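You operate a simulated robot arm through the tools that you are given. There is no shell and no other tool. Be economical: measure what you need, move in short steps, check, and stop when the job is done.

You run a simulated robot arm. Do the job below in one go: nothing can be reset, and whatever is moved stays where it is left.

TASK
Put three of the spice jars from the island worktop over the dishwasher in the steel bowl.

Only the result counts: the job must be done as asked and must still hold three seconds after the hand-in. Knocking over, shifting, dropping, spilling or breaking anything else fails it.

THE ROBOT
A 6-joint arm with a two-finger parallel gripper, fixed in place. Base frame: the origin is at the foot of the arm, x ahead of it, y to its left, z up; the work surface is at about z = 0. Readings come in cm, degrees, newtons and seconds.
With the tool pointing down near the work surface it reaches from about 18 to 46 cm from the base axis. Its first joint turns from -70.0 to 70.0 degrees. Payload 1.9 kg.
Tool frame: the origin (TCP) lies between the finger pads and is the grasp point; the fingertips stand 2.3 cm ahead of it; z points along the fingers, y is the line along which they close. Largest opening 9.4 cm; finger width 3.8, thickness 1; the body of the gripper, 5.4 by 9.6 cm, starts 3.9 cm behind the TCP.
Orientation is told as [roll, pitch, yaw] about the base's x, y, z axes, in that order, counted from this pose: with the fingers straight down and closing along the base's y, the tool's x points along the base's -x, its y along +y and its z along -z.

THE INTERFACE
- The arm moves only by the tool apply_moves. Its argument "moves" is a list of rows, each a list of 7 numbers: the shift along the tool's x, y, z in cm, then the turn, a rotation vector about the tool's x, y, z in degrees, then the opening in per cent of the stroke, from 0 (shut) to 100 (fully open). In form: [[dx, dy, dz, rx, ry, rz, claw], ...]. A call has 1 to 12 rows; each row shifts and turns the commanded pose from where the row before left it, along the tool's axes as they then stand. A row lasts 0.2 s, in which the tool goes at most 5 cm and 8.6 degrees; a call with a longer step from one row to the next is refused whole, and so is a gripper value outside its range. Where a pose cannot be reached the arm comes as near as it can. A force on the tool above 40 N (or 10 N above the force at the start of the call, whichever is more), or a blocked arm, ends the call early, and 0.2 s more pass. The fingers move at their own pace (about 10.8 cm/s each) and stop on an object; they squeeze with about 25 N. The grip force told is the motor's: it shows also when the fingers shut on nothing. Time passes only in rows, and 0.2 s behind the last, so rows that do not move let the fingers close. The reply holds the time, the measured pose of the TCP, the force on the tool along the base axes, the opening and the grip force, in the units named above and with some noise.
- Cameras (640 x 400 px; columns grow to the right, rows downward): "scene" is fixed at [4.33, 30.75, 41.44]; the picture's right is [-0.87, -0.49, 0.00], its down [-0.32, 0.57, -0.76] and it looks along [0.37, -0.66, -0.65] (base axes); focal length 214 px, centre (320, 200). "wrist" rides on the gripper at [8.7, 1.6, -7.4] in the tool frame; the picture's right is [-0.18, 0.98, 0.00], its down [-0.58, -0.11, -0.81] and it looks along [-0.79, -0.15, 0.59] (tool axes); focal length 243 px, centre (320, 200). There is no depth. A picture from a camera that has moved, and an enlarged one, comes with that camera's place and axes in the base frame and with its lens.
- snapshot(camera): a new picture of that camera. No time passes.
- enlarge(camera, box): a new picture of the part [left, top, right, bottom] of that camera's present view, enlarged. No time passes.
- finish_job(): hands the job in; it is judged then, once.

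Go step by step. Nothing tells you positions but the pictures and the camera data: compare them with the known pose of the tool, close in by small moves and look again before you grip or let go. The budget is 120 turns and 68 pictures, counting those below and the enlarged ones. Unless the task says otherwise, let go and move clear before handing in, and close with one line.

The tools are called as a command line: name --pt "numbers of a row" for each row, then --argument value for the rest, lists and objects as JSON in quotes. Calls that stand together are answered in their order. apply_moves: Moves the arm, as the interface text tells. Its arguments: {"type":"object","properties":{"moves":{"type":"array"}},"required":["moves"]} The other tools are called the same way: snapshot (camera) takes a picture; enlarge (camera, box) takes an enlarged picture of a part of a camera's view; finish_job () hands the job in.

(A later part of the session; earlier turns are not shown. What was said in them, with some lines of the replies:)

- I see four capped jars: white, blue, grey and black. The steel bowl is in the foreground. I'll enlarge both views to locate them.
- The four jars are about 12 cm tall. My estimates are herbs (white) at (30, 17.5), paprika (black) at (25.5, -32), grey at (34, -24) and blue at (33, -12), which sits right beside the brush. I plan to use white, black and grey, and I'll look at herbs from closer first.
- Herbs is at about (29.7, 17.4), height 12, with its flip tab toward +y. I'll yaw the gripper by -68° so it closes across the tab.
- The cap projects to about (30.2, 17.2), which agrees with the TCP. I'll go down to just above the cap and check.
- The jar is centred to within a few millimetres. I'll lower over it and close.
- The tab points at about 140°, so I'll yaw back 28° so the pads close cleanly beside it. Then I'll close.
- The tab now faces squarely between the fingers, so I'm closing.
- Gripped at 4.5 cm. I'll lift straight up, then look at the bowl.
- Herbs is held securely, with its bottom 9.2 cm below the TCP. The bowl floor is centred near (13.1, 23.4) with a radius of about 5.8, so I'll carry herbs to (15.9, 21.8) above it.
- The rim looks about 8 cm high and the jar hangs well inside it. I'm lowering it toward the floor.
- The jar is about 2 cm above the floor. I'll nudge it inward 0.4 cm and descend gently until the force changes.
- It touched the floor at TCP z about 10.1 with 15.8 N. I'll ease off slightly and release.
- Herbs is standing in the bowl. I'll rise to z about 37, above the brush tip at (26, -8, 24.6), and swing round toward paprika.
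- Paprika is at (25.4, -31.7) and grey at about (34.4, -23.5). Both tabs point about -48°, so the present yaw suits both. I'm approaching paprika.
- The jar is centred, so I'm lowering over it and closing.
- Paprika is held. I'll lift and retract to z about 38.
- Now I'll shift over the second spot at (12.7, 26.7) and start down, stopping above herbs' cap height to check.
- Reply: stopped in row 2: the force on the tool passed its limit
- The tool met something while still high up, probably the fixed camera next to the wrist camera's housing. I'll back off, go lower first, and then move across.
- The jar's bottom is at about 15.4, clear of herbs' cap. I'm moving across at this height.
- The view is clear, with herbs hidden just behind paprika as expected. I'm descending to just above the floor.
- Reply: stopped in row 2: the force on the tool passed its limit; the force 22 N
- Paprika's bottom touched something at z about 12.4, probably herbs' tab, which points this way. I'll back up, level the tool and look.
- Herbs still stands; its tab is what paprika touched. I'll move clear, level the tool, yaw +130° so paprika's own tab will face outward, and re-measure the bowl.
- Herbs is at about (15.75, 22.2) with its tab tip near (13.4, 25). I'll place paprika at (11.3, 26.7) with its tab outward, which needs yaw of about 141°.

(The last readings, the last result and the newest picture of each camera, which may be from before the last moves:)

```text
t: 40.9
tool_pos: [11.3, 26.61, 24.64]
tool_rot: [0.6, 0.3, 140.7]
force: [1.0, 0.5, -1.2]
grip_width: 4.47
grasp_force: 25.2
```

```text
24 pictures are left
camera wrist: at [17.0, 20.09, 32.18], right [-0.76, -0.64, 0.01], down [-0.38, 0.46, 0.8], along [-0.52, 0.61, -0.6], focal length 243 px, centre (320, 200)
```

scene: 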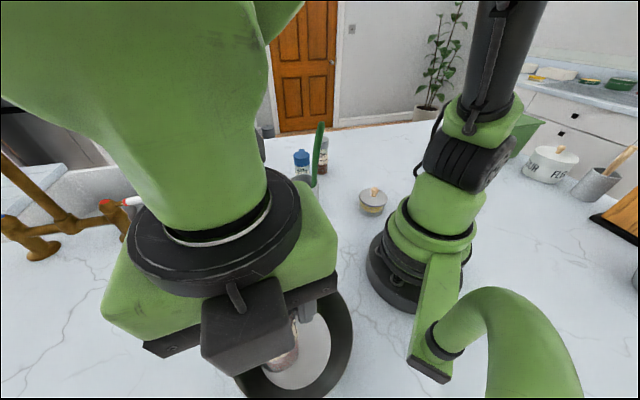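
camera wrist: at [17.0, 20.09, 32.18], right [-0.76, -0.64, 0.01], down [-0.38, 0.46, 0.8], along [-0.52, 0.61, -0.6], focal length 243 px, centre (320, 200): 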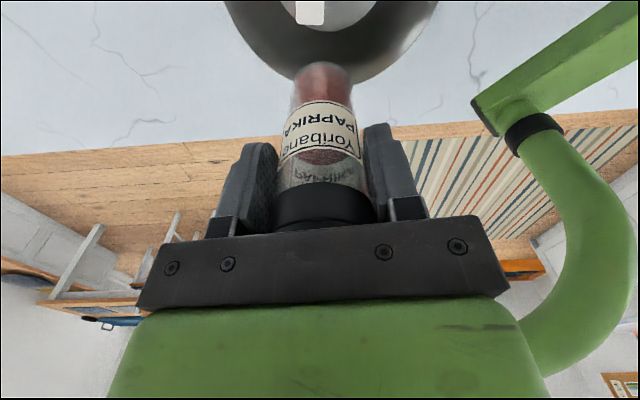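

The tab tip measures (13.5, 25.1). I'll shift a bit more clear of it and descend slowly.

apply_moves --pt "-0.2 0.4 0 0 0 0 20" --pt "0 0 2.5 0 0 0 20" --pt "0 0 1.5 0 0 0 20" --pt "0 0 1.5 0 0 0 20" --pt "0 0 1.5 0 0 0 20" --pt "0 0 0 0 0 0 20"

snapshot --camera "wrist"

```text
t: 42.3
tool_pos: [10.96, 26.25, 17.68]
tool_rot: [0.6, 0.4, 140.7]
force: [-0.1, 0.1, -1.4]
grip_width: 4.47
grasp_force: 24.9
```

```text
23 pictures are left
camera wrist: at [16.58, 19.68, 25.17], right [-0.77, -0.64, 0.01], down [-0.38, 0.46, 0.8], along [-0.52, 0.61, -0.6], focal length 243 px, centre (320, 200)
```

wrist: 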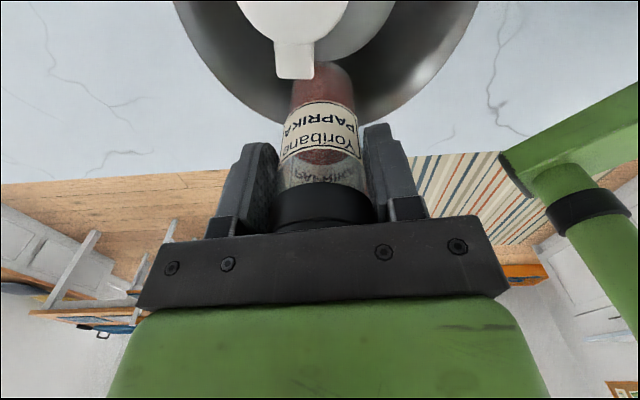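

Past the tab with no contact. I'm continuing down.

apply_moves --pt "0 0 1.5 0 0 0 20" --pt "0 0 1.5 0 0 0 20" --pt "0 0 1.5 0 0 0 20" --pt "0 0 1.2 0 0 0 20" --pt "0 0 0 0 0 0 20"

snapshot --camera "wrist"

```text
t: 43.5
tool_pos: [10.92, 26.25, 12.0]
tool_rot: [0.4, 0.3, 140.8]
force: [-1.1, 0.3, -1.8]
grip_width: 4.48
grasp_force: 24.8
```

```text
22 pictures are left
camera wrist: at [16.59, 19.71, 19.5], right [-0.76, -0.64, 0.01], down [-0.38, 0.46, 0.8], along [-0.52, 0.61, -0.6], focal length 243 px, centre (320, 200)
```

wrist: 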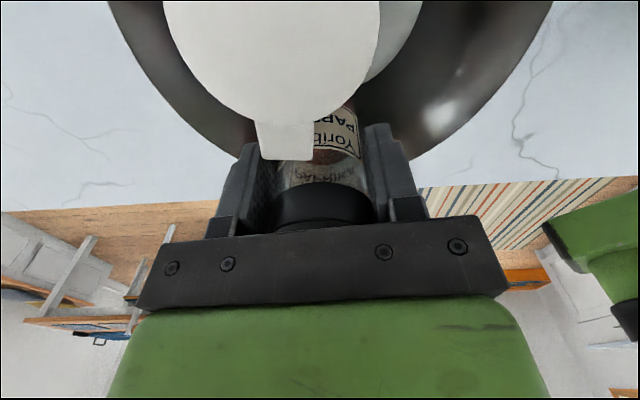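

apply_moves --pt "0 0 0.5 0 0 0 20" --pt "0 0 0.5 0 0 0 20" --pt "0 0 0.3 0 0 0 20" --pt "0 0 0 0 0 0 20"

apply_moves --pt "0 0 0.25 0 0 0 20" --pt "0 0 0.2 0 0 0 20" --pt "0 0 0 0 0 0 20"

```text
t: 44.5
tool_pos: [11.03, 26.17, 10.67]
tool_rot: [0.5, 0.3, 140.6]
force: [2.0, -1.5, 1.3]
grip_width: 4.46
grasp_force: 25.3
```

```text
t: 45.3
tool_pos: [10.82, 26.34, 10.32]
tool_rot: [0.5, 0.3, 140.8]
force: [0.6, -1.6, 0.3]
grip_width: 4.45
grasp_force: 24.9
```

apply_moves --pt "0 0 0.2 0 0 0 20" --pt "0 0 0 0 0 0 20"

apply_moves --pt "0 0 0.2 0 0 0 20" --pt "0 0 0 0 0 0 20"

enlarge --camera "scene" --box '[200, 250, 380, 400]'

```text
t: 45.9
tool_pos: [10.9, 26.23, 10.08]
tool_rot: [0.6, 0.3, 140.8]
force: [0.5, -0.5, 0.2]
grip_width: 4.46
grasp_force: 24.9
```

```text
t: 46.5
tool_pos: [10.94, 26.34, 9.68]
tool_rot: [0.3, 0.2, 140.6]
force: [0.9, -2.1, 1.9]
grip_width: 4.5
grasp_force: 24.9
```

```text
2.67 times, centred on (290, 325) of scene
camera zoom: at [4.33, 30.75, 41.44], right [-0.87, -0.49, 0.0], down [-0.32, 0.57, -0.76], along [0.37, -0.66, -0.65], focal length 572 px, centre (400, -133)
```

zoom: 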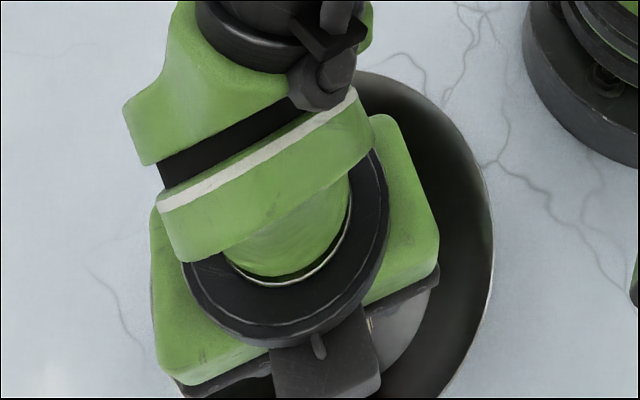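

The sideways force suggests the jar's bottom edge is meeting the bowl's curved wall. I'll ease up, shift inward 0.4 cm and lower again.

apply_moves --pt "0 0 -0.6 0 0 0 20" --pt "0.33 0.12 0 0 0 0 20" --pt "0 0 0.3 0 0 0 20" --pt "0 0 0.2 0 0 0 20" --pt "0 0 0 0 0 0 20"

apply_moves --pt "0 0 0.2 0 0 0 20" --pt "0 0 0 0 0 0 20"

enlarge --camera "wrist" --box '[150, 40, 470, 240]'

```text
t: 47.7
tool_pos: [11.12, 25.96, 9.76]
tool_rot: [0.6, 0.3, 140.7]
force: [-0.4, 0.9, -0.5]
grip_width: 4.49
grasp_force: 25.0
```

```text
t: 48.3
tool_pos: [11.14, 25.96, 9.7]
tool_rot: [0.5, 0.3, 140.8]
force: [0.7, 0.0, -0.3]
grip_width: 4.47
grasp_force: 25.1
```

```text
2.00 times, centred on (310, 140) of wrist
camera zoom: at [16.74, 19.39, 17.18], right [-0.77, -0.64, 0.01], down [-0.38, 0.46, 0.8], along [-0.52, 0.61, -0.6], focal length 485 px, centre (340, 320)
```

zoom: 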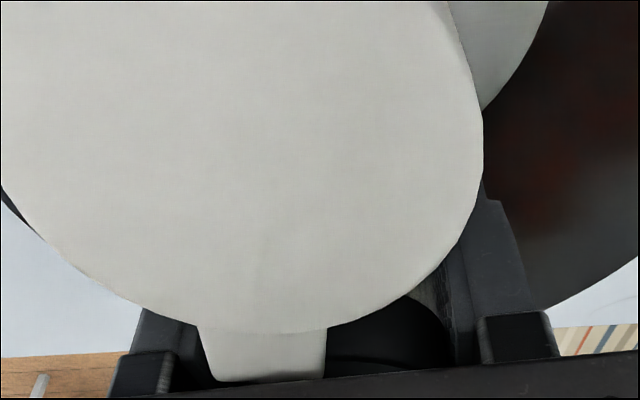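

apply_moves --pt "0 0 0.15 0 0 0 20" --pt "0 0 0 0 0 0 20"

```text
t: 48.9
tool_pos: [11.17, 25.92, 9.56]
tool_rot: [0.4, 0.3, 140.7]
force: [-1.3, -2.2, 16.3]
grip_width: 4.47
grasp_force: 24.8
```

Firm contact at 9.56, about 16 N. I'll ease up slightly and open a little.

apply_moves --pt "0 0 -0.1 0 0 0 20" --pt "0 0 0 0 0 0 20" --pt "0 0 0 0 0 0 55" --pt "0 0 0 0 0 0 62" --pt "0 0 0 0 0 0 62"

apply_moves --pt "0 0 -1.5 0 0 0 62" --pt "0 0 -2.5 0 0 0 62" --pt "0 0 0 0 0 0 62"

snapshot --camera "wrist"

```text
t: 50.1
tool_pos: [11.1, 25.9, 9.66]
tool_rot: [0.6, 0.2, 140.6]
force: [0.2, 0.2, 0.1]
grip_width: 5.82
grasp_force: 0.1
```

```text
t: 50.9
tool_pos: [11.03, 26.04, 13.66]
tool_rot: [0.4, 0.3, 140.7]
force: [-0.8, 0.7, 0.2]
grip_width: 5.83
grasp_force: 0.1
```

```text
19 pictures are left
camera wrist: at [16.66, 19.48, 21.3], right [-0.76, -0.64, 0.01], down [-0.38, 0.46, 0.8], along [-0.52, 0.61, -0.6], focal length 243 px, centre (320, 200)
```

wrist: 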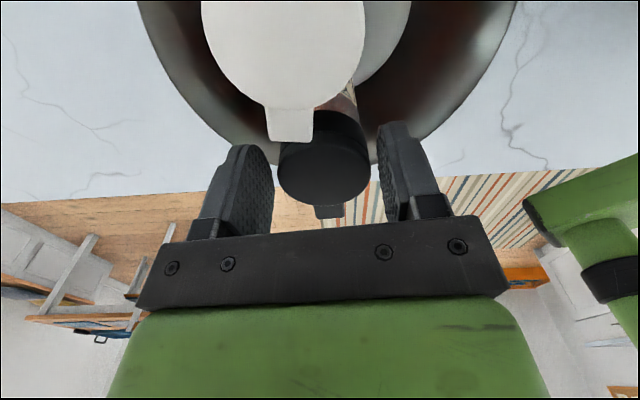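

Paprika is standing. I'll rise clear, swing out, and test how far the wrist can yaw so I can plan the third placement.

apply_moves --pt "0 0 -3.6 0 0 0 62" --pt "0 0 -3.6 0 0 0 62" --pt "0 0 -3.6 0 0 0 62" --pt "3.2 0.5 -2.6 0 0 0 62" --pt "3.2 0.5 -2.6 0 0 0 62" --pt "3.2 0.5 -2.6 0 0 0 62" --pt "3.2 0.5 -2.6 0 0 0 62" --pt "3.2 0.5 -2.6 0 0 0 62" --pt "0 0 0 0 0 0 62"

enlarge --camera "scene" --box '[200, 250, 380, 400]'

apply_moves --pt "0 0 0 0 0 -8.4 62" --pt "0 0 0 0 0 -8.4 62" --pt "0 0 0 0 0 -8.4 62" --pt "0 0 0 0 0 -8.4 62" --pt "0 0 0 0 0 -8.4 62" --pt "0 0 0 0 0 -8.4 62" --pt "0 0 0 0 0 -8.4 62" --pt "0 0 0 0 0 0 62"

```text
t: 52.9
tool_pos: [21.8, 14.35, 37.37]
tool_rot: [0.5, 0.3, 140.7]
force: [-0.5, -0.2, 0.6]
grip_width: 5.78
grasp_force: 0.1
```

```text
2.67 times, centred on (290, 325) of scene
camera zoom: at [4.33, 30.75, 41.44], right [-0.87, -0.49, 0.0], down [-0.32, 0.57, -0.76], along [0.37, -0.66, -0.65], focal length 572 px, centre (400, -133)
```

zoom: 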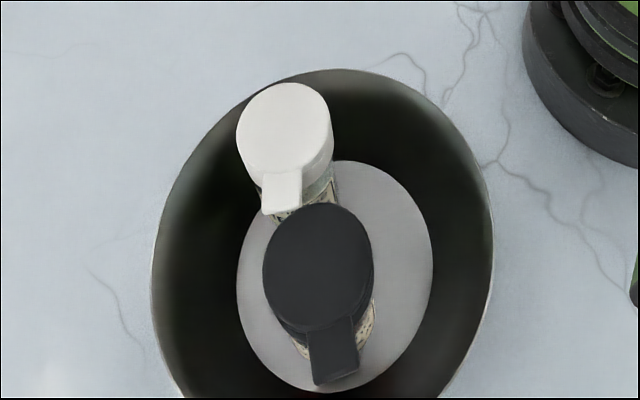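

```text
t: 54.7
tool_pos: [15.65, 19.11, 32.0]
tool_rot: [0.6, -0.1, -160.6]
force: [0.4, 0.1, 0.8]
grip_width: 5.83
grasp_force: 0.1
out of reach, approached as far as the arm can: row 4, 5, 6, 7
```

The yaw limit is about 148° relative to the arm azimuth. The bowl and herbs slid about 0.8 cm together, and both jars are still standing. I'm turning back toward yaw -42 for the grey jar.

apply_moves --pt "0 0 0 0 0 8.4 85" --pt "0 0 0 0 0 8.4 85" --pt "0 0 0 0 0 8.4 85" --pt "0 0 0 0 0 8.4 85" --pt "0 0 0 0 0 8.4 85" --pt "0 0 0 0 0 8.4 85" --pt "0 0 0 0 0 8.4 85" --pt "0 0 0 0 0 8.4 85" --pt "0 0 0 0 0 8.4 85" --pt "0 0 0 0 0 8.4 85" --pt "0 0 0 0 0 8.4 85" --pt "0 0 0 0 0 8.4 85"

apply_moves --pt "0 0 0 0 0 8.4 85" --pt "0 0 0 0 0 8.4 85" --pt "0 0 0 0 0 8.4 85" --pt "0 0 0 0 0 8.4 85" --pt "0 0 0 0 0 8.4 85" --pt "0 0 0 0 0 8.4 85" --pt "0 0 0 0 0 8.4 85" --pt "0 0 0 0 0 8.4 85" --pt "0 0 0 0 0 8.4 85" --pt "0 0 0 0 0 8.4 85" --pt "0 0 0 0 0 8.4 85" --pt "0 0 0 0 0 8.4 85"

apply_moves --pt "0 0 0 0 0 8.4 85" --pt "0 0 0 0 0 8.4 85" --pt "0 0 0 0 0 8.4 85" --pt "0 0 0 0 0 8.4 85" --pt "0 0 0 0 0 6.4 85" --pt "0 0 0 0 0 0 85"

```text
t: 57.3
tool_pos: [15.74, 19.18, 32.08]
tool_rot: [0.2, 0.5, 98.6]
force: [-0.2, 0.0, 0.1]
grip_width: 7.97
grasp_force: 0.2
```

```text
t: 59.9
tool_pos: [15.65, 19.05, 32.02]
tool_rot: [-0.5, 0.0, -2.2]
force: [-1.0, -0.6, -0.6]
grip_width: 7.98
grasp_force: 0.0
```

```text
t: 61.3
tool_pos: [15.75, 19.17, 32.06]
tool_rot: [-0.5, -0.3, -42.3]
force: [-1.1, -0.6, -0.3]
grip_width: 8.0
grasp_force: 0.0
```

apply_moves --pt "-3.97 -1.31 -1 0 0 0 85" --pt "-3.97 -1.31 -1 0 0 0 85" --pt "-3.97 -1.31 -1 0 0 0 85" --pt "-3.97 -1.31 -1 0 0 0 85" --pt "-3.97 -1.31 -1 0 0 0 85" --pt "-3.26 -2.99 0 0 0 0 85" --pt "-3.26 -2.99 0 0 0 0 85" --pt "-3.26 -2.99 0 0 0 0 85" --pt "-3.26 -2.99 0 0 0 0 85" --pt "-3.26 -2.99 0 0 0 0 85" --pt "0 0 0 0 0 0 85"

snapshot --camera "wrist"

```text
t: 63.7
tool_pos: [28.13, -21.06, 37.36]
tool_rot: [-0.4, -0.3, -42.1]
force: [0.2, 0.0, -0.2]
grip_width: 7.96
grasp_force: 0.0
```

```text
17 pictures are left
camera wrist: at [22.72, -13.81, 44.77], right [0.8, 0.61, -0.01], down [0.36, -0.46, 0.81], along [0.49, -0.65, -0.59], focal length 243 px, centre (320, 200)
```

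wrist: 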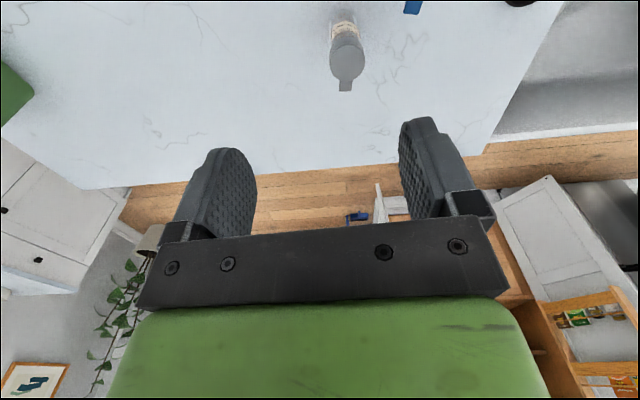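

Grey is at about (34.4, -23.8) with its tab at about -50°. I'm descending over it.

apply_moves --pt "-2.17 0.73 2 0 0 0 100" --pt "-2.17 0.73 2 0 0 0 100" --pt "-2.17 0.73 2 0 0 0 100" --pt "0 0 4 0 0 0 100" --pt "0 0 4 0 0 0 100" --pt "0 0 4 0 0 0 100" --pt "0 0 3.6 0 0 0 100" --pt "0 0 0 0 0 0 100"

snapshot --camera "wrist"

```text
t: 65.5
tool_pos: [33.57, -23.54, 16.2]
tool_rot: [-0.4, -0.4, -42.1]
force: [0.1, 0.5, 0.0]
grip_width: 9.39
grasp_force: 0.1
out of reach, approached as far as the arm can: row 3
```

```text
16 pictures are left
camera wrist: at [28.29, -16.35, 23.69], right [0.8, 0.61, -0.01], down [0.36, -0.46, 0.81], along [0.49, -0.65, -0.59], focal length 243 px, centre (320, 200)
```

wrist: 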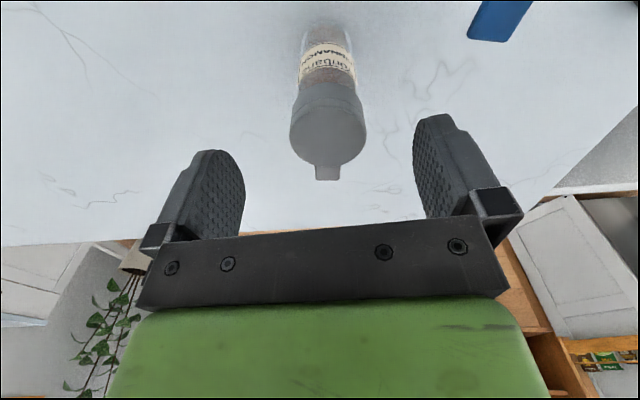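

It needs a 0.5 cm sideways correction, then down and close.

apply_moves --pt "-0.1 0.54 0 0 0 0 100" --pt "0 0 2.5 0 0 0 100" --pt "0 0 2.5 0 0 0 100" --pt "0 0 1.9 0 0 0 100" --pt "0 0 0 0 0 0 100"

snapshot --camera "wrist"

```text
t: 66.7
tool_pos: [34.06, -23.44, 9.51]
tool_rot: [-0.4, -0.3, -42.2]
force: [0.7, 0.4, -0.5]
grip_width: 9.4
grasp_force: 0.0
```

```text
15 pictures are left
camera wrist: at [28.76, -16.24, 16.87], right [0.8, 0.61, -0.01], down [0.36, -0.46, 0.81], along [0.49, -0.65, -0.59], focal length 243 px, centre (320, 200)
```

wrist: 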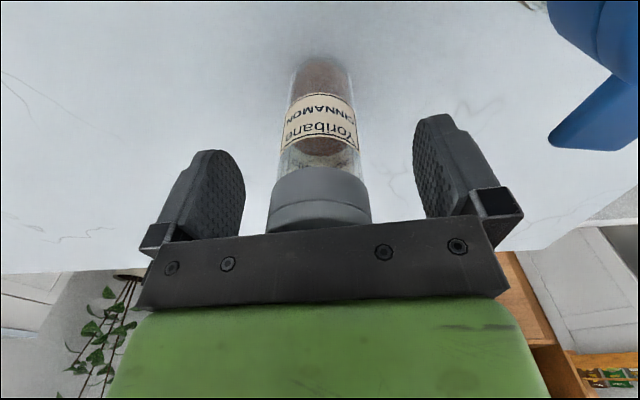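

apply_moves --pt "0 0 0 0 0 0 40" --pt "0 0 0 0 0 0 20" --pt "0 0 0 0 0 0 20" --pt "0 0 0 0 0 0 20" --pt "0 0 -1.5 0 0 0 20" --pt "0 0 -3.5 0 0 0 20" --pt "0 0 -4.5 0 0 0 20" --pt "0 0 -4.5 0 0 0 20" --pt "0 0 -4.5 0 0 0 20" --pt "0 0 0 0 0 0 20"

apply_moves --pt "3.7 -0.9 -3.2 0 0 0 20" --pt "3.7 -0.9 -3.2 0 0 0 20" --pt "3.7 -0.9 -3.2 0 0 0 20" --pt "0 0 0 0 0 0 20"

snapshot --camera "wrist"

```text
t: 68.9
tool_pos: [34.29, -23.11, 28.11]
tool_rot: [-0.4, -0.3, -42.0]
force: [0.4, 0.0, -0.3]
grip_width: 4.47
grasp_force: 25.1
```

```text
t: 69.9
tool_pos: [24.27, -17.83, 37.66]
tool_rot: [-0.3, -0.4, -42.1]
force: [-0.2, 0.5, -1.2]
grip_width: 4.52
grasp_force: 25.4
```

```text
14 pictures are left
camera wrist: at [18.96, -10.64, 45.12], right [0.8, 0.61, -0.01], down [0.36, -0.46, 0.81], along [0.49, -0.65, -0.59], focal length 243 px, centre (320, 200)
```

wrist: 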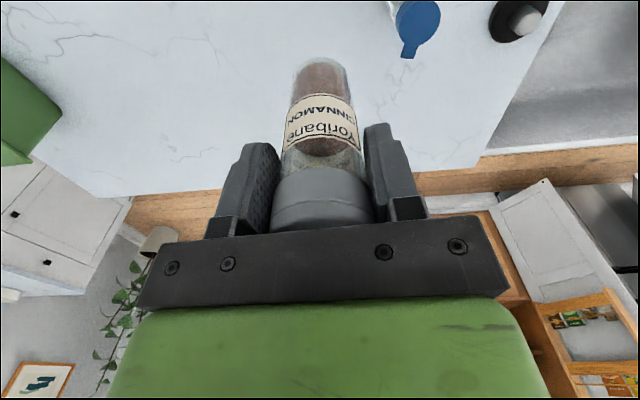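

Cinnamon is held. I'll carry it over the brush and turn to yaw about 55.

apply_moves --pt "2.85 3.77 0 0 0 0 20" --pt "2.85 3.77 0 0 0 0 20" --pt "2.85 3.77 0 0 0 0 20" --pt "2.85 3.77 0 0 0 0 20" --pt "3.46 1.8 0 0 0 0 20" --pt "3.46 1.8 0 0 0 0 20" --pt "3.46 1.8 0 0 0 0 20" --pt "0 0 0 0 0 0 20"

apply_moves --pt "0 0 0 0 0 -8.1 20" --pt "0 0 0 0 0 -8.1 20" --pt "0 0 0 0 0 -8.1 20" --pt "0 0 0 0 0 -8.1 20" --pt "0 0 0 0 0 -8.1 20" --pt "0 0 0 0 0 -8.1 20" --pt "0 0 0 0 0 -8.1 20" --pt "0 0 0 0 0 -8.1 20" --pt "0 0 0 0 0 -8.1 20" --pt "0 0 0 0 0 -8.1 20" --pt "0 0 0 0 0 -8.1 20" --pt "0 0 0 0 0 -8.1 20"

snapshot --camera "scene"

```text
t: 71.7
tool_pos: [21.81, 12.17, 37.41]
tool_rot: [-0.6, -0.3, -42.2]
force: [-0.5, 0.5, -1.2]
grip_width: 4.47
grasp_force: 24.6
```

```text
t: 74.3
tool_pos: [21.76, 12.24, 37.34]
tool_rot: [-0.4, 0.5, 55.3]
force: [-0.2, 0.3, -1.3]
grip_width: 4.51
grasp_force: 24.7
```

```text
13 pictures are left
```

scene: 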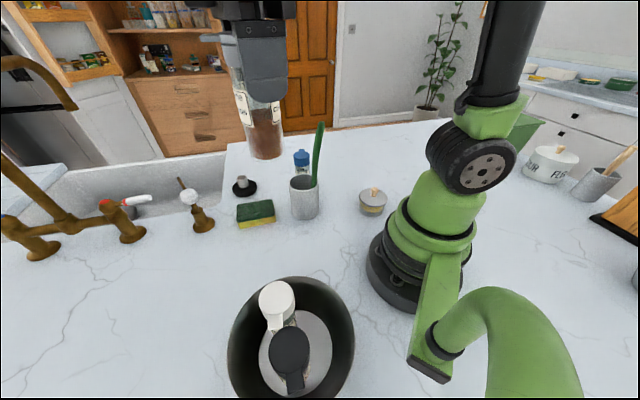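

apply_moves --pt "-0.16 3.65 2.5 0 0 0 20" --pt "-0.16 3.65 2.5 0 0 0 20" --pt "-0.16 3.65 2.5 0 0 0 20" --pt "-0.16 3.65 2.5 0 0 0 20" --pt "0 0 1.5 0 0 0 20" --pt "0 0 0 0 0 0 20"

snapshot --camera "wrist"

enlarge --camera "scene" --box '[200, 250, 380, 400]'

```text
t: 75.7
tool_pos: [10.0, 20.96, 25.51]
tool_rot: [-0.3, 0.5, 55.1]
force: [-0.5, 0.3, -0.6]
grip_width: 4.49
grasp_force: 24.7
```

```text
12 pictures are left
camera wrist: at [3.69, 14.9, 33.1], right [-0.7, 0.71, -0.01], down [0.42, 0.42, 0.8], along [0.57, 0.56, -0.6], focal length 243 px, centre (320, 200)
```

wrist: 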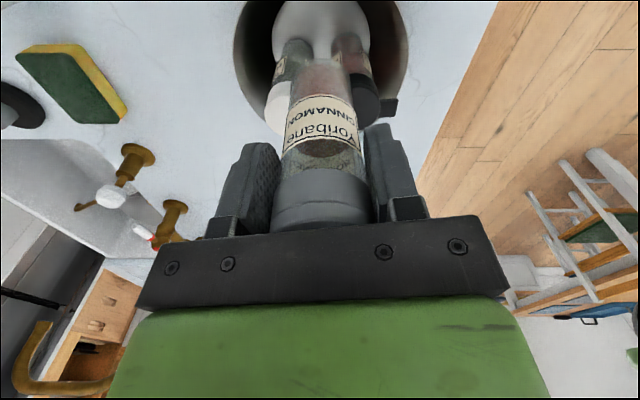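

```text
2.67 times, centred on (290, 325) of scene
camera zoom: at [4.33, 30.75, 41.44], right [-0.87, -0.49, 0.0], down [-0.32, 0.57, -0.76], along [0.37, -0.66, -0.65], focal length 572 px, centre (400, -133)
```

zoom: 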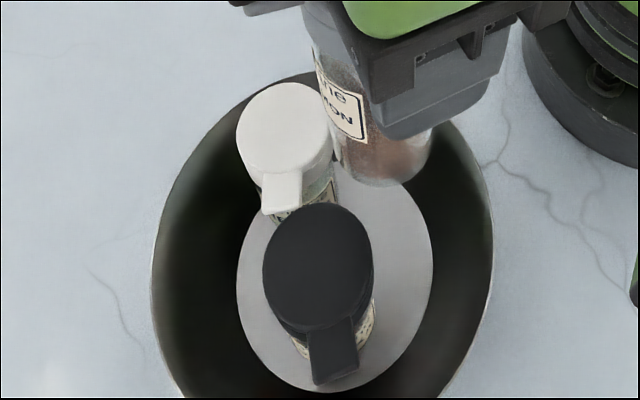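

There isn't room for cinnamon's tab beside herbs in this orientation. I'll set it down on clear worktop near (28, 12) and regrasp it turned about 150°, so its tab will face outward.

apply_moves --pt "-0.58 -3.98 0 0 0 0 20" --pt "-0.58 -3.98 0 0 0 0 20" --pt "-0.58 -3.98 0 0 0 0 20" --pt "-0.58 -3.98 0 0 0 0 20" --pt "-0.58 -3.98 0 0 0 0 20" --pt "0 0 0 0 0 0 20"

apply_moves --pt "0 0 0 0 0 8.3 20" --pt "0 0 0 0 0 8.3 20" --pt "0 0 0 0 0 8.3 20" --pt "0 0 0 0 0 8.3 20" --pt "0 0 0 0 0 8.3 20" --pt "0 0 0 0 0 8.3 20" --pt "0 0 0 0 0 8.3 20" --pt "0 0 0 0 0 8.3 20" --pt "0 0 0 0 0 8.3 20" --pt "0 0 0 0 0 8.3 20" --pt "0 0 0 0 0 8.3 20" --pt "0 0 0 0 0 8.3 20"

apply_moves --pt "0 0 4 0 0 0 20" --pt "0 0 4 0 0 0 20" --pt "0 0 4 0 0 0 20" --pt "0 0 2.5 0 0 0 20" --pt "0 0 0 0 0 0 20"

snapshot --camera "scene"

```text
t: 77.1
tool_pos: [28.11, 12.21, 25.75]
tool_rot: [-0.3, 0.4, 55.1]
force: [0.0, 0.2, -1.0]
grip_width: 4.49
grasp_force: 25.1
```

```text
t: 79.7
tool_pos: [27.92, 11.93, 25.9]
tool_rot: [-0.5, -0.3, -44.7]
force: [-0.6, 0.3, -1.1]
grip_width: 4.47
grasp_force: 24.9
```

```text
t: 80.9
tool_pos: [28.13, 11.57, 11.24]
tool_rot: [-0.5, -0.2, -44.5]
force: [0.2, -0.6, -0.9]
grip_width: 4.48
grasp_force: 24.8
```

```text
10 pictures are left
```

scene: 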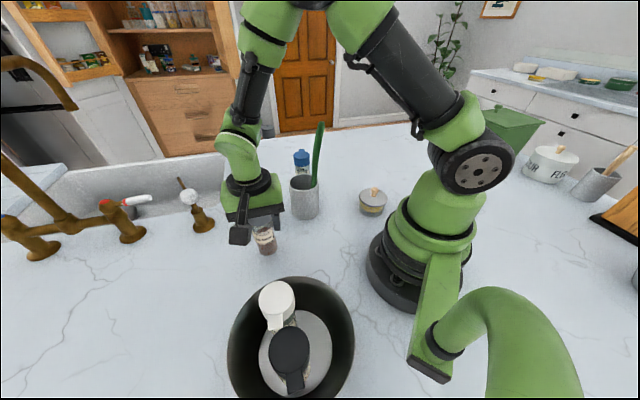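

The spot is clear. I'm lowering to contact.

apply_moves --pt "0 0 0.6 0 0 0 20" --pt "0 0 0.6 0 0 0 20" --pt "0 0 0.3 0 0 0 20" --pt "0 0 0 0 0 0 20"

apply_moves --pt "0 0 0.2 0 0 0 20" --pt "0 0 0 0 0 0 20"

```text
t: 81.9
tool_pos: [27.9, 11.66, 9.81]
tool_rot: [-0.3, -0.3, -44.4]
force: [0.8, -0.4, -1.8]
grip_width: 4.48
grasp_force: 24.7
```

```text
t: 82.5
tool_pos: [28.03, 11.77, 9.56]
tool_rot: [-0.4, -0.3, -44.6]
force: [0.0, -0.5, -1.0]
grip_width: 4.48
grasp_force: 25.3
```

apply_moves --pt "0 0 0.2 0 0 0 20" --pt "0 0 0 0 0 0 20"

```text
t: 83.1
tool_pos: [27.95, 11.81, 9.46]
tool_rot: [-0.3, -0.4, -44.6]
force: [-3.1, -0.1, 10.6]
grip_width: 4.49
grasp_force: 25.0
```

Contact. I'll release, rise above the cap, and rotate 150°.

apply_moves --pt "0 0 -0.1 0 0 0 20" --pt "0 0 0 0 0 0 50" --pt "0 0 0 0 0 0 100" --pt "0 0 0 0 0 0 100" --pt "0 0 -2.5 0 0 0 100" --pt "0 0 -4 0 0 0 100" --pt "0 0 0 0 0 -8.4 100" --pt "0 0 0 0 0 -8.4 100" --pt "0 0 0 0 0 -8.4 100" --pt "0 0 0 0 0 -8.4 100" --pt "0 0 0 0 0 -8.4 100" --pt "0 0 0 0 0 -8.4 100"

apply_moves --pt "0 0 0 0 0 -8.4 100" --pt "0 0 0 0 0 -8.4 100" --pt "0 0 0 0 0 -8.4 100" --pt "0 0 0 0 0 -8.4 100" --pt "0 0 0 0 0 -8.4 100" --pt "0 0 0 0 0 -8.4 100" --pt "0 0 0 0 0 -8.4 100" --pt "0 0 0 0 0 -8.4 100" --pt "0 0 0 0 0 -8.4 100" --pt "0 0 0 0 0 -8.4 100" --pt "0 0 0 0 0 -8.4 100" --pt "0 0 0 0 0 0 100"

snapshot --camera "wrist"

```text
t: 85.7
tool_pos: [27.9, 11.91, 16.08]
tool_rot: [-0.4, 0.1, 6.1]
force: [-0.4, -0.5, 0.4]
grip_width: 9.38
grasp_force: 0.0
```

```text
t: 88.3
tool_pos: [27.93, 11.77, 16.04]
tool_rot: [0.1, 0.5, 98.4]
force: [-0.1, 0.0, 0.4]
grip_width: 9.4
grasp_force: 0.1
```

```text
9 pictures are left
camera wrist: at [27.64, 3.21, 23.57], right [-1.0, 0.04, 0.0], down [0.02, 0.6, 0.8], along [0.03, 0.8, -0.6], focal length 243 px, centre (320, 200)
```

wrist: 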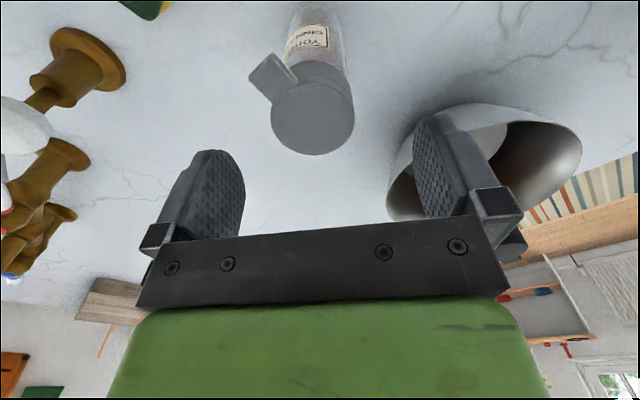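

The tab now sits toward the camera side. I'll turn 16° more, centre on the jar (shift about 0.5 cm along the tool's x), and go down.

apply_moves --pt "0 0 0 0 0 -8 100" --pt "0 0 0 0 0 -8 100" --pt "0.53 -0.1 0 0 0 0 100" --pt "0 0 2.5 0 0 0 100" --pt "0 0 2.5 0 0 0 100" --pt "0 0 1.6 0 0 0 100" --pt "0 0 0 0 0 0 100"

snapshot --camera "wrist"

```text
t: 89.9
tool_pos: [28.29, 11.3, 9.35]
tool_rot: [0.3, 0.5, 114.4]
force: [0.7, -0.4, -0.1]
grip_width: 9.38
grasp_force: 0.1
```

```text
8 pictures are left
camera wrist: at [30.37, 2.91, 16.86], right [-0.97, -0.24, 0.0], down [-0.14, 0.58, 0.8], along [-0.19, 0.78, -0.6], focal length 243 px, centre (320, 200)
```

wrist: 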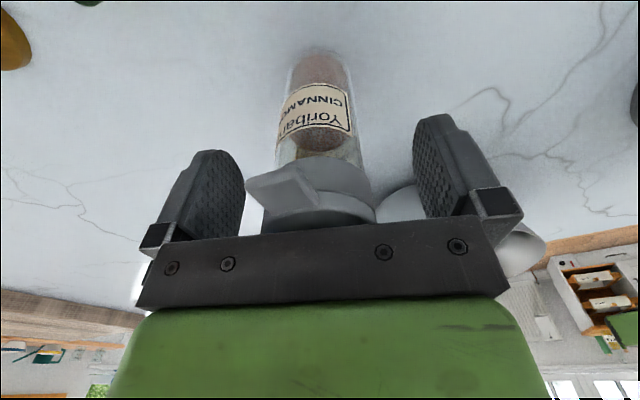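

I'll turn 16° more to line up with the tab, then close and lift.

apply_moves --pt "0 0 0 0 0 -8 100" --pt "0 0 0 0 0 -8 100" --pt "0 0 0 0 0 0 100" --pt "0 0 0 0 0 0 40" --pt "0 0 0 0 0 0 20" --pt "0 0 0 0 0 0 20" --pt "0 0 0 0 0 0 20"

apply_moves --pt "0 0 -1.5 0 0 0 20" --pt "0 0 -4 0 0 0 20" --pt "0 0 -4 0 0 0 20" --pt "0 0 -4 0 0 0 20" --pt "0 0 -4 0 0 0 20" --pt "0 0 0 0 0 0 20"

snapshot --camera "wrist"

```text
t: 91.5
tool_pos: [28.22, 11.18, 9.35]
tool_rot: [0.4, 0.5, 130.3]
force: [-1.0, 1.5, 2.4]
grip_width: 4.5
grasp_force: 25.4
```

```text
t: 92.9
tool_pos: [28.14, 11.43, 27.1]
tool_rot: [0.4, 0.4, 130.4]
force: [0.0, 0.6, -1.8]
grip_width: 4.52
grasp_force: 25.5
```

```text
7 pictures are left
camera wrist: at [32.53, 3.9, 34.57], right [-0.87, -0.5, 0.01], down [-0.29, 0.52, 0.8], along [-0.4, 0.69, -0.6], focal length 243 px, centre (320, 200)
```

wrist: 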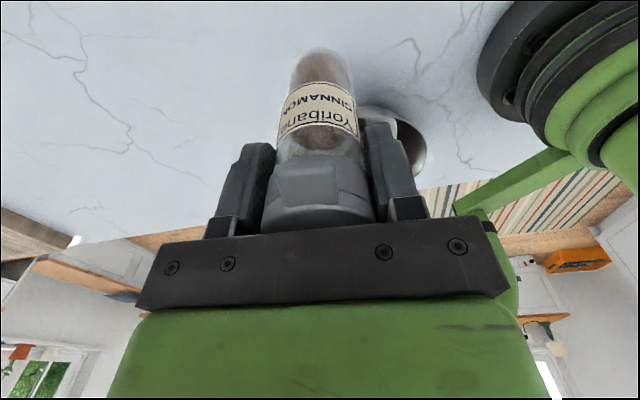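

Now I'll turn to yaw 51 and go back over the third spot.

apply_moves --pt "0 0 0 0 0 7.93 20" --pt "0 0 0 0 0 7.93 20" --pt "0 0 0 0 0 7.93 20" --pt "0 0 0 0 0 7.93 20" --pt "0 0 0 0 0 7.93 20" --pt "0 0 0 0 0 7.93 20" --pt "0 0 0 0 0 7.93 20" --pt "0 0 0 0 0 7.93 20" --pt "0 0 0 0 0 7.93 20" --pt "0 0 0 0 0 7.93 20" --pt "0 0 0 0 0 0 20"

apply_moves --pt "0.68 3.95 0.3 0 0 0 20" --pt "0.68 3.95 0.3 0 0 0 20" --pt "0.68 3.95 0.3 0 0 0 20" --pt "0.68 3.95 0.3 0 0 0 20" --pt "0.68 3.95 0.3 0 0 0 20" --pt "0 0 0 0 0 0 20"

snapshot --camera "wrist"

```text
t: 95.3
tool_pos: [28.33, 11.61, 26.86]
tool_rot: [-0.2, 0.5, 50.9]
force: [-0.2, -0.6, -0.9]
grip_width: 4.5
grasp_force: 25.0
```

```text
t: 96.7
tool_pos: [10.8, 21.36, 25.47]
tool_rot: [-0.3, 0.4, 51.1]
force: [0.2, -0.6, -1.3]
grip_width: 4.52
grasp_force: 24.9
```

```text
6 pictures are left
camera wrist: at [4.11, 15.84, 33.05], right [-0.65, 0.76, -0.01], down [0.45, 0.39, 0.8], along [0.61, 0.52, -0.6], focal length 243 px, centre (320, 200)
```

wrist: 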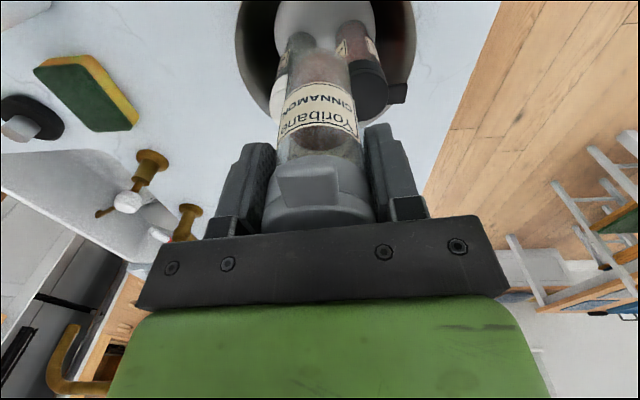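

Herbs and paprika both stand, and the free spot is this side of them. I'll make a small shift and a slow descent.

apply_moves --pt "0.3 0.05 0 0 0 0 20" --pt "0 0 2 0 0 0 20" --pt "0 0 1.2 0 0 0 20" --pt "0 0 1.2 0 0 0 20" --pt "0 0 1.2 0 0 0 20" --pt "0 0 1.2 0 0 0 20" --pt "0 0 1.2 0 0 0 20" --pt "0 0 1 0 0 0 20" --pt "0 0 0 0 0 0 20"

snapshot --camera "wrist"

```text
t: 98.7
tool_pos: [10.68, 21.01, 16.36]
tool_rot: [-0.3, 0.5, 51.0]
force: [0.2, -0.2, -0.6]
grip_width: 4.48
grasp_force: 25.6
```

```text
5 pictures are left
camera wrist: at [3.88, 15.49, 23.81], right [-0.65, 0.76, -0.01], down [0.45, 0.39, 0.8], along [0.61, 0.52, -0.6], focal length 243 px, centre (320, 200)
```

wrist: 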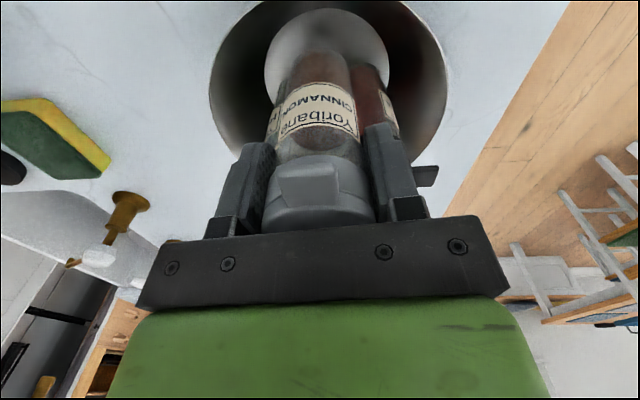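

I'll nudge 0.15 cm inward and keep descending. The fingers now pass beside the two caps.

apply_moves --pt "-0.15 0 0.5 0 0 0 20" --pt "0 0 0.7 0 0 0 20" --pt "0 0 0.7 0 0 0 20" --pt "0 0 0.7 0 0 0 20" --pt "0 0 0.7 0 0 0 20" --pt "0 0 0.7 0 0 0 20" --pt "0 0 0.7 0 0 0 20" --pt "0 0 0 0 0 0 20"

```text
t: 99.2
tool_pos: [10.69, 21.29, 15.73]
tool_rot: [-0.1, 0.0, 50.9]
force: [-3.8, -5.5, 20.5]
grip_width: 4.47
grasp_force: 25.2
stopped in row 2: the force on the tool passed its limit (the readings are from after the stop); the commanded pose is now the measured one
```

apply_moves --pt "0 0 -0.6 0 0 0 20" --pt "0 0 0 0 0 0 20"

enlarge --camera "scene" --box '[200, 220, 440, 400]'

```text
t: 99.8
tool_pos: [10.74, 21.34, 16.22]
tool_rot: [-0.2, 0.1, 51.0]
force: [0.8, 0.1, -0.8]
grip_width: 4.51
grasp_force: 24.8
```

```text
2.22 times, centred on (320, 310) of scene
camera zoom: at [4.33, 30.75, 41.44], right [-0.87, -0.49, 0.0], down [-0.32, 0.57, -0.76], along [0.37, -0.66, -0.65], focal length 477 px, centre (320, -44)
```

zoom: 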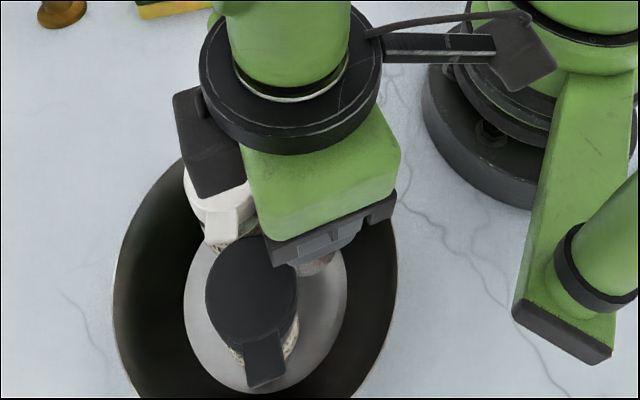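

The fingertips just touched the neighbouring caps. I'll lean the jar 7° with its top outward, keeping the bottom in place. That moves the fingers about 0.6 cm clear. Then I'll descend vertically.

apply_moves --pt "0.45 0 -0.2 0 -3.5 0 20" --pt "0.45 0 0 0 -3.5 0 20" --pt "0 0 0 0 0 0 20" --pt "0.085 0 0.7 0 0 0 20" --pt "0.085 0 0.7 0 0 0 20" --pt "0.085 0 0.7 0 0 0 20" --pt "0 0 0 0 0 0 20"

```text
t: 101.4
tool_pos: [10.11, 20.59, 14.41]
tool_rot: [-0.2, -6.9, 51.1]
force: [0.5, 0.0, -0.6]
grip_width: 4.51
grasp_force: 25.1
```

It's passing the caps freely now, so I'm continuing.

apply_moves --pt "0.085 0 0.7 0 0 0 20" --pt "0.085 0 0.7 0 0 0 20" --pt "0.085 0 0.7 0 0 0 20" --pt "0.085 0 0.7 0 0 0 20" --pt "0 0 0 0 0 0 20"

```text
t: 102.6
tool_pos: [10.2, 20.59, 12.08]
tool_rot: [-0.4, -7.0, 51.0]
force: [0.5, -0.2, -1.1]
grip_width: 4.52
grasp_force: 25.3
out of reach, approached as far as the arm can: row 4
```

I'm about 1.7 cm above the floor and at a reach limit with this lean. I'll reduce the tilt and retry.

apply_moves --pt "-0.1 0 0 0 2 0 20" --pt "-0.1 0 0 0 2 0 20" --pt "0.03 0 0.5 0 0 0 20" --pt "0.03 0 0.5 0 0 0 20" --pt "0 0 0 0 0 0 20"

```text
t: 103.8
tool_pos: [10.4, 20.75, 11.08]
tool_rot: [-0.2, -3.0, 51.0]
force: [0.4, 0.2, -1.9]
grip_width: 4.5
grasp_force: 25.2
```

apply_moves --pt "0.02 0 0.3 0 0 0 20" --pt "0.02 0 0.25 0 0 0 20" --pt "0 0 0 0 0 0 20"

apply_moves --pt "0.01 0 0.2 0 0 0 20" --pt "0 0 0 0 0 0 20"

```text
t: 104.6
tool_pos: [10.35, 20.68, 10.49]
tool_rot: [-0.1, -2.8, 51.1]
force: [0.4, 0.8, -0.4]
grip_width: 4.5
grasp_force: 25.0
```

```text
t: 105.2
tool_pos: [10.48, 20.87, 10.34]
tool_rot: [-0.2, -2.9, 51.0]
force: [1.3, 1.0, 13.9]
grip_width: 4.5
grasp_force: 25.4
```

It's on the floor with 14 N. I'll open just enough and check.

apply_moves --pt "0 0 -0.1 0 0 0 20" --pt "0 0 0 0 0 0 20" --pt "0 0 0 0 0 0 54" --pt "0 0 0 0 0 0 57" --pt "0 0 0 0 0 0 57"

snapshot --camera "wrist"

```text
t: 106.4
tool_pos: [10.33, 20.67, 10.43]
tool_rot: [-0.2, -2.8, 50.9]
force: [-0.4, -0.3, 0.6]
grip_width: 5.37
grasp_force: 0.2
```

```text
3 pictures are left
camera wrist: at [3.39, 14.86, 17.45], right [-0.65, 0.76, 0.01], down [0.42, 0.35, 0.83], along [0.63, 0.54, -0.55], focal length 243 px, centre (320, 200)
```

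wrist: 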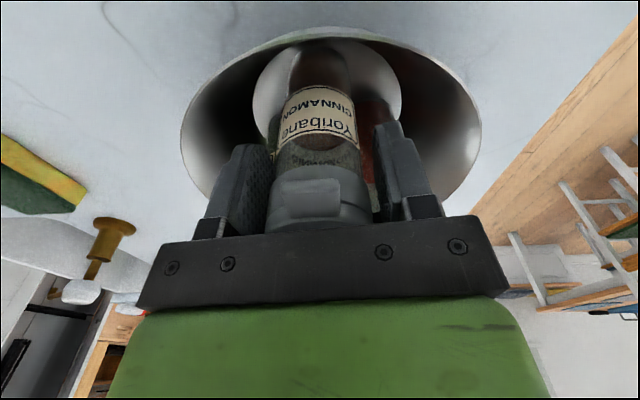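

Cinnamon stands free in the bowl. I'm rising straight up slowly.

apply_moves --pt "0 0.15 0 0 0 0 57" --pt "-0.03 0 -0.6 0 0 0 57" --pt "-0.05 0 -1 0 0 0 57" --pt "-0.05 0 -1 0 0 0 57" --pt "-0.07 0 -1.5 0 0 0 57" --pt "-0.1 0 -2 0 0 0 57" --pt "-0.1 0 -2.5 0 0 0 57" --pt "-0.15 0 -3 0 0 0 57" --pt "-0.15 0 -3 0 0 0 57" --pt "0 0 0 0 0 0 57"

snapshot --camera "wrist"

```text
t: 108.6
tool_pos: [10.37, 20.98, 25.18]
tool_rot: [-0.2, -3.0, 51.0]
force: [0.6, 0.6, 0.8]
grip_width: 5.34
grasp_force: 0.1
```

```text
2 pictures are left
camera wrist: at [3.32, 15.09, 32.16], right [-0.65, 0.76, 0.01], down [0.42, 0.35, 0.83], along [0.63, 0.54, -0.55], focal length 243 px, centre (320, 200)
```

wrist: 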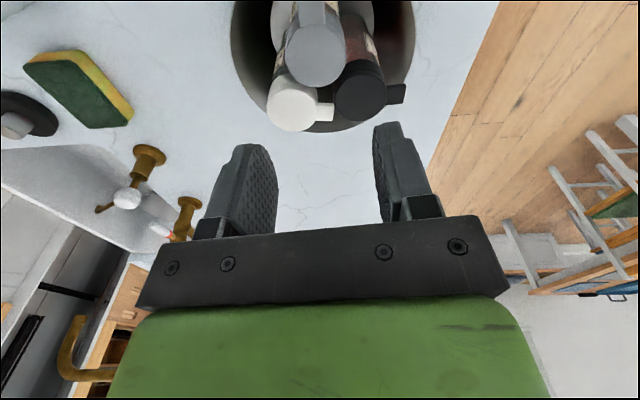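

All three jars stand in the bowl. I'll move the arm clear and take a last look.

apply_moves --pt "0 0 -3 0 0 0 57" --pt "0.5 -4.3 -1.2 0 0 0 57" --pt "0.5 -4.3 -1.2 0 0 0 57" --pt "0.5 -4.3 -1.2 0 0 0 57" --pt "0.5 -4.3 -1.2 0 0 0 57" --pt "0 0 0 0 0 0 57"

snapshot --camera "scene"

```text
t: 110.0
tool_pos: [22.19, 8.05, 33.05]
tool_rot: [-0.2, -2.9, 50.9]
force: [0.6, 0.3, -0.2]
grip_width: 5.36
grasp_force: 0.1
```

```text
1 pictures are left
```

scene: 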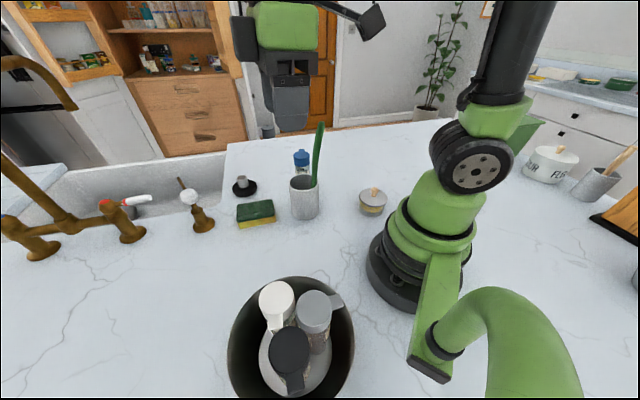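

The herbs, paprika and cinnamon jars are standing in the bowl, the arm is clear, and the sponge, cup, brush and blue jar look untouched, so I'm handing in.

finish_job

```text
The job is handed in.
```

Three spice jars (herbs, paprika and cinnamon) are standing in the steel bowl; the bowl itself slid about 0.8 cm while I placed the second jar, and nothing else looked moved in the last picture.
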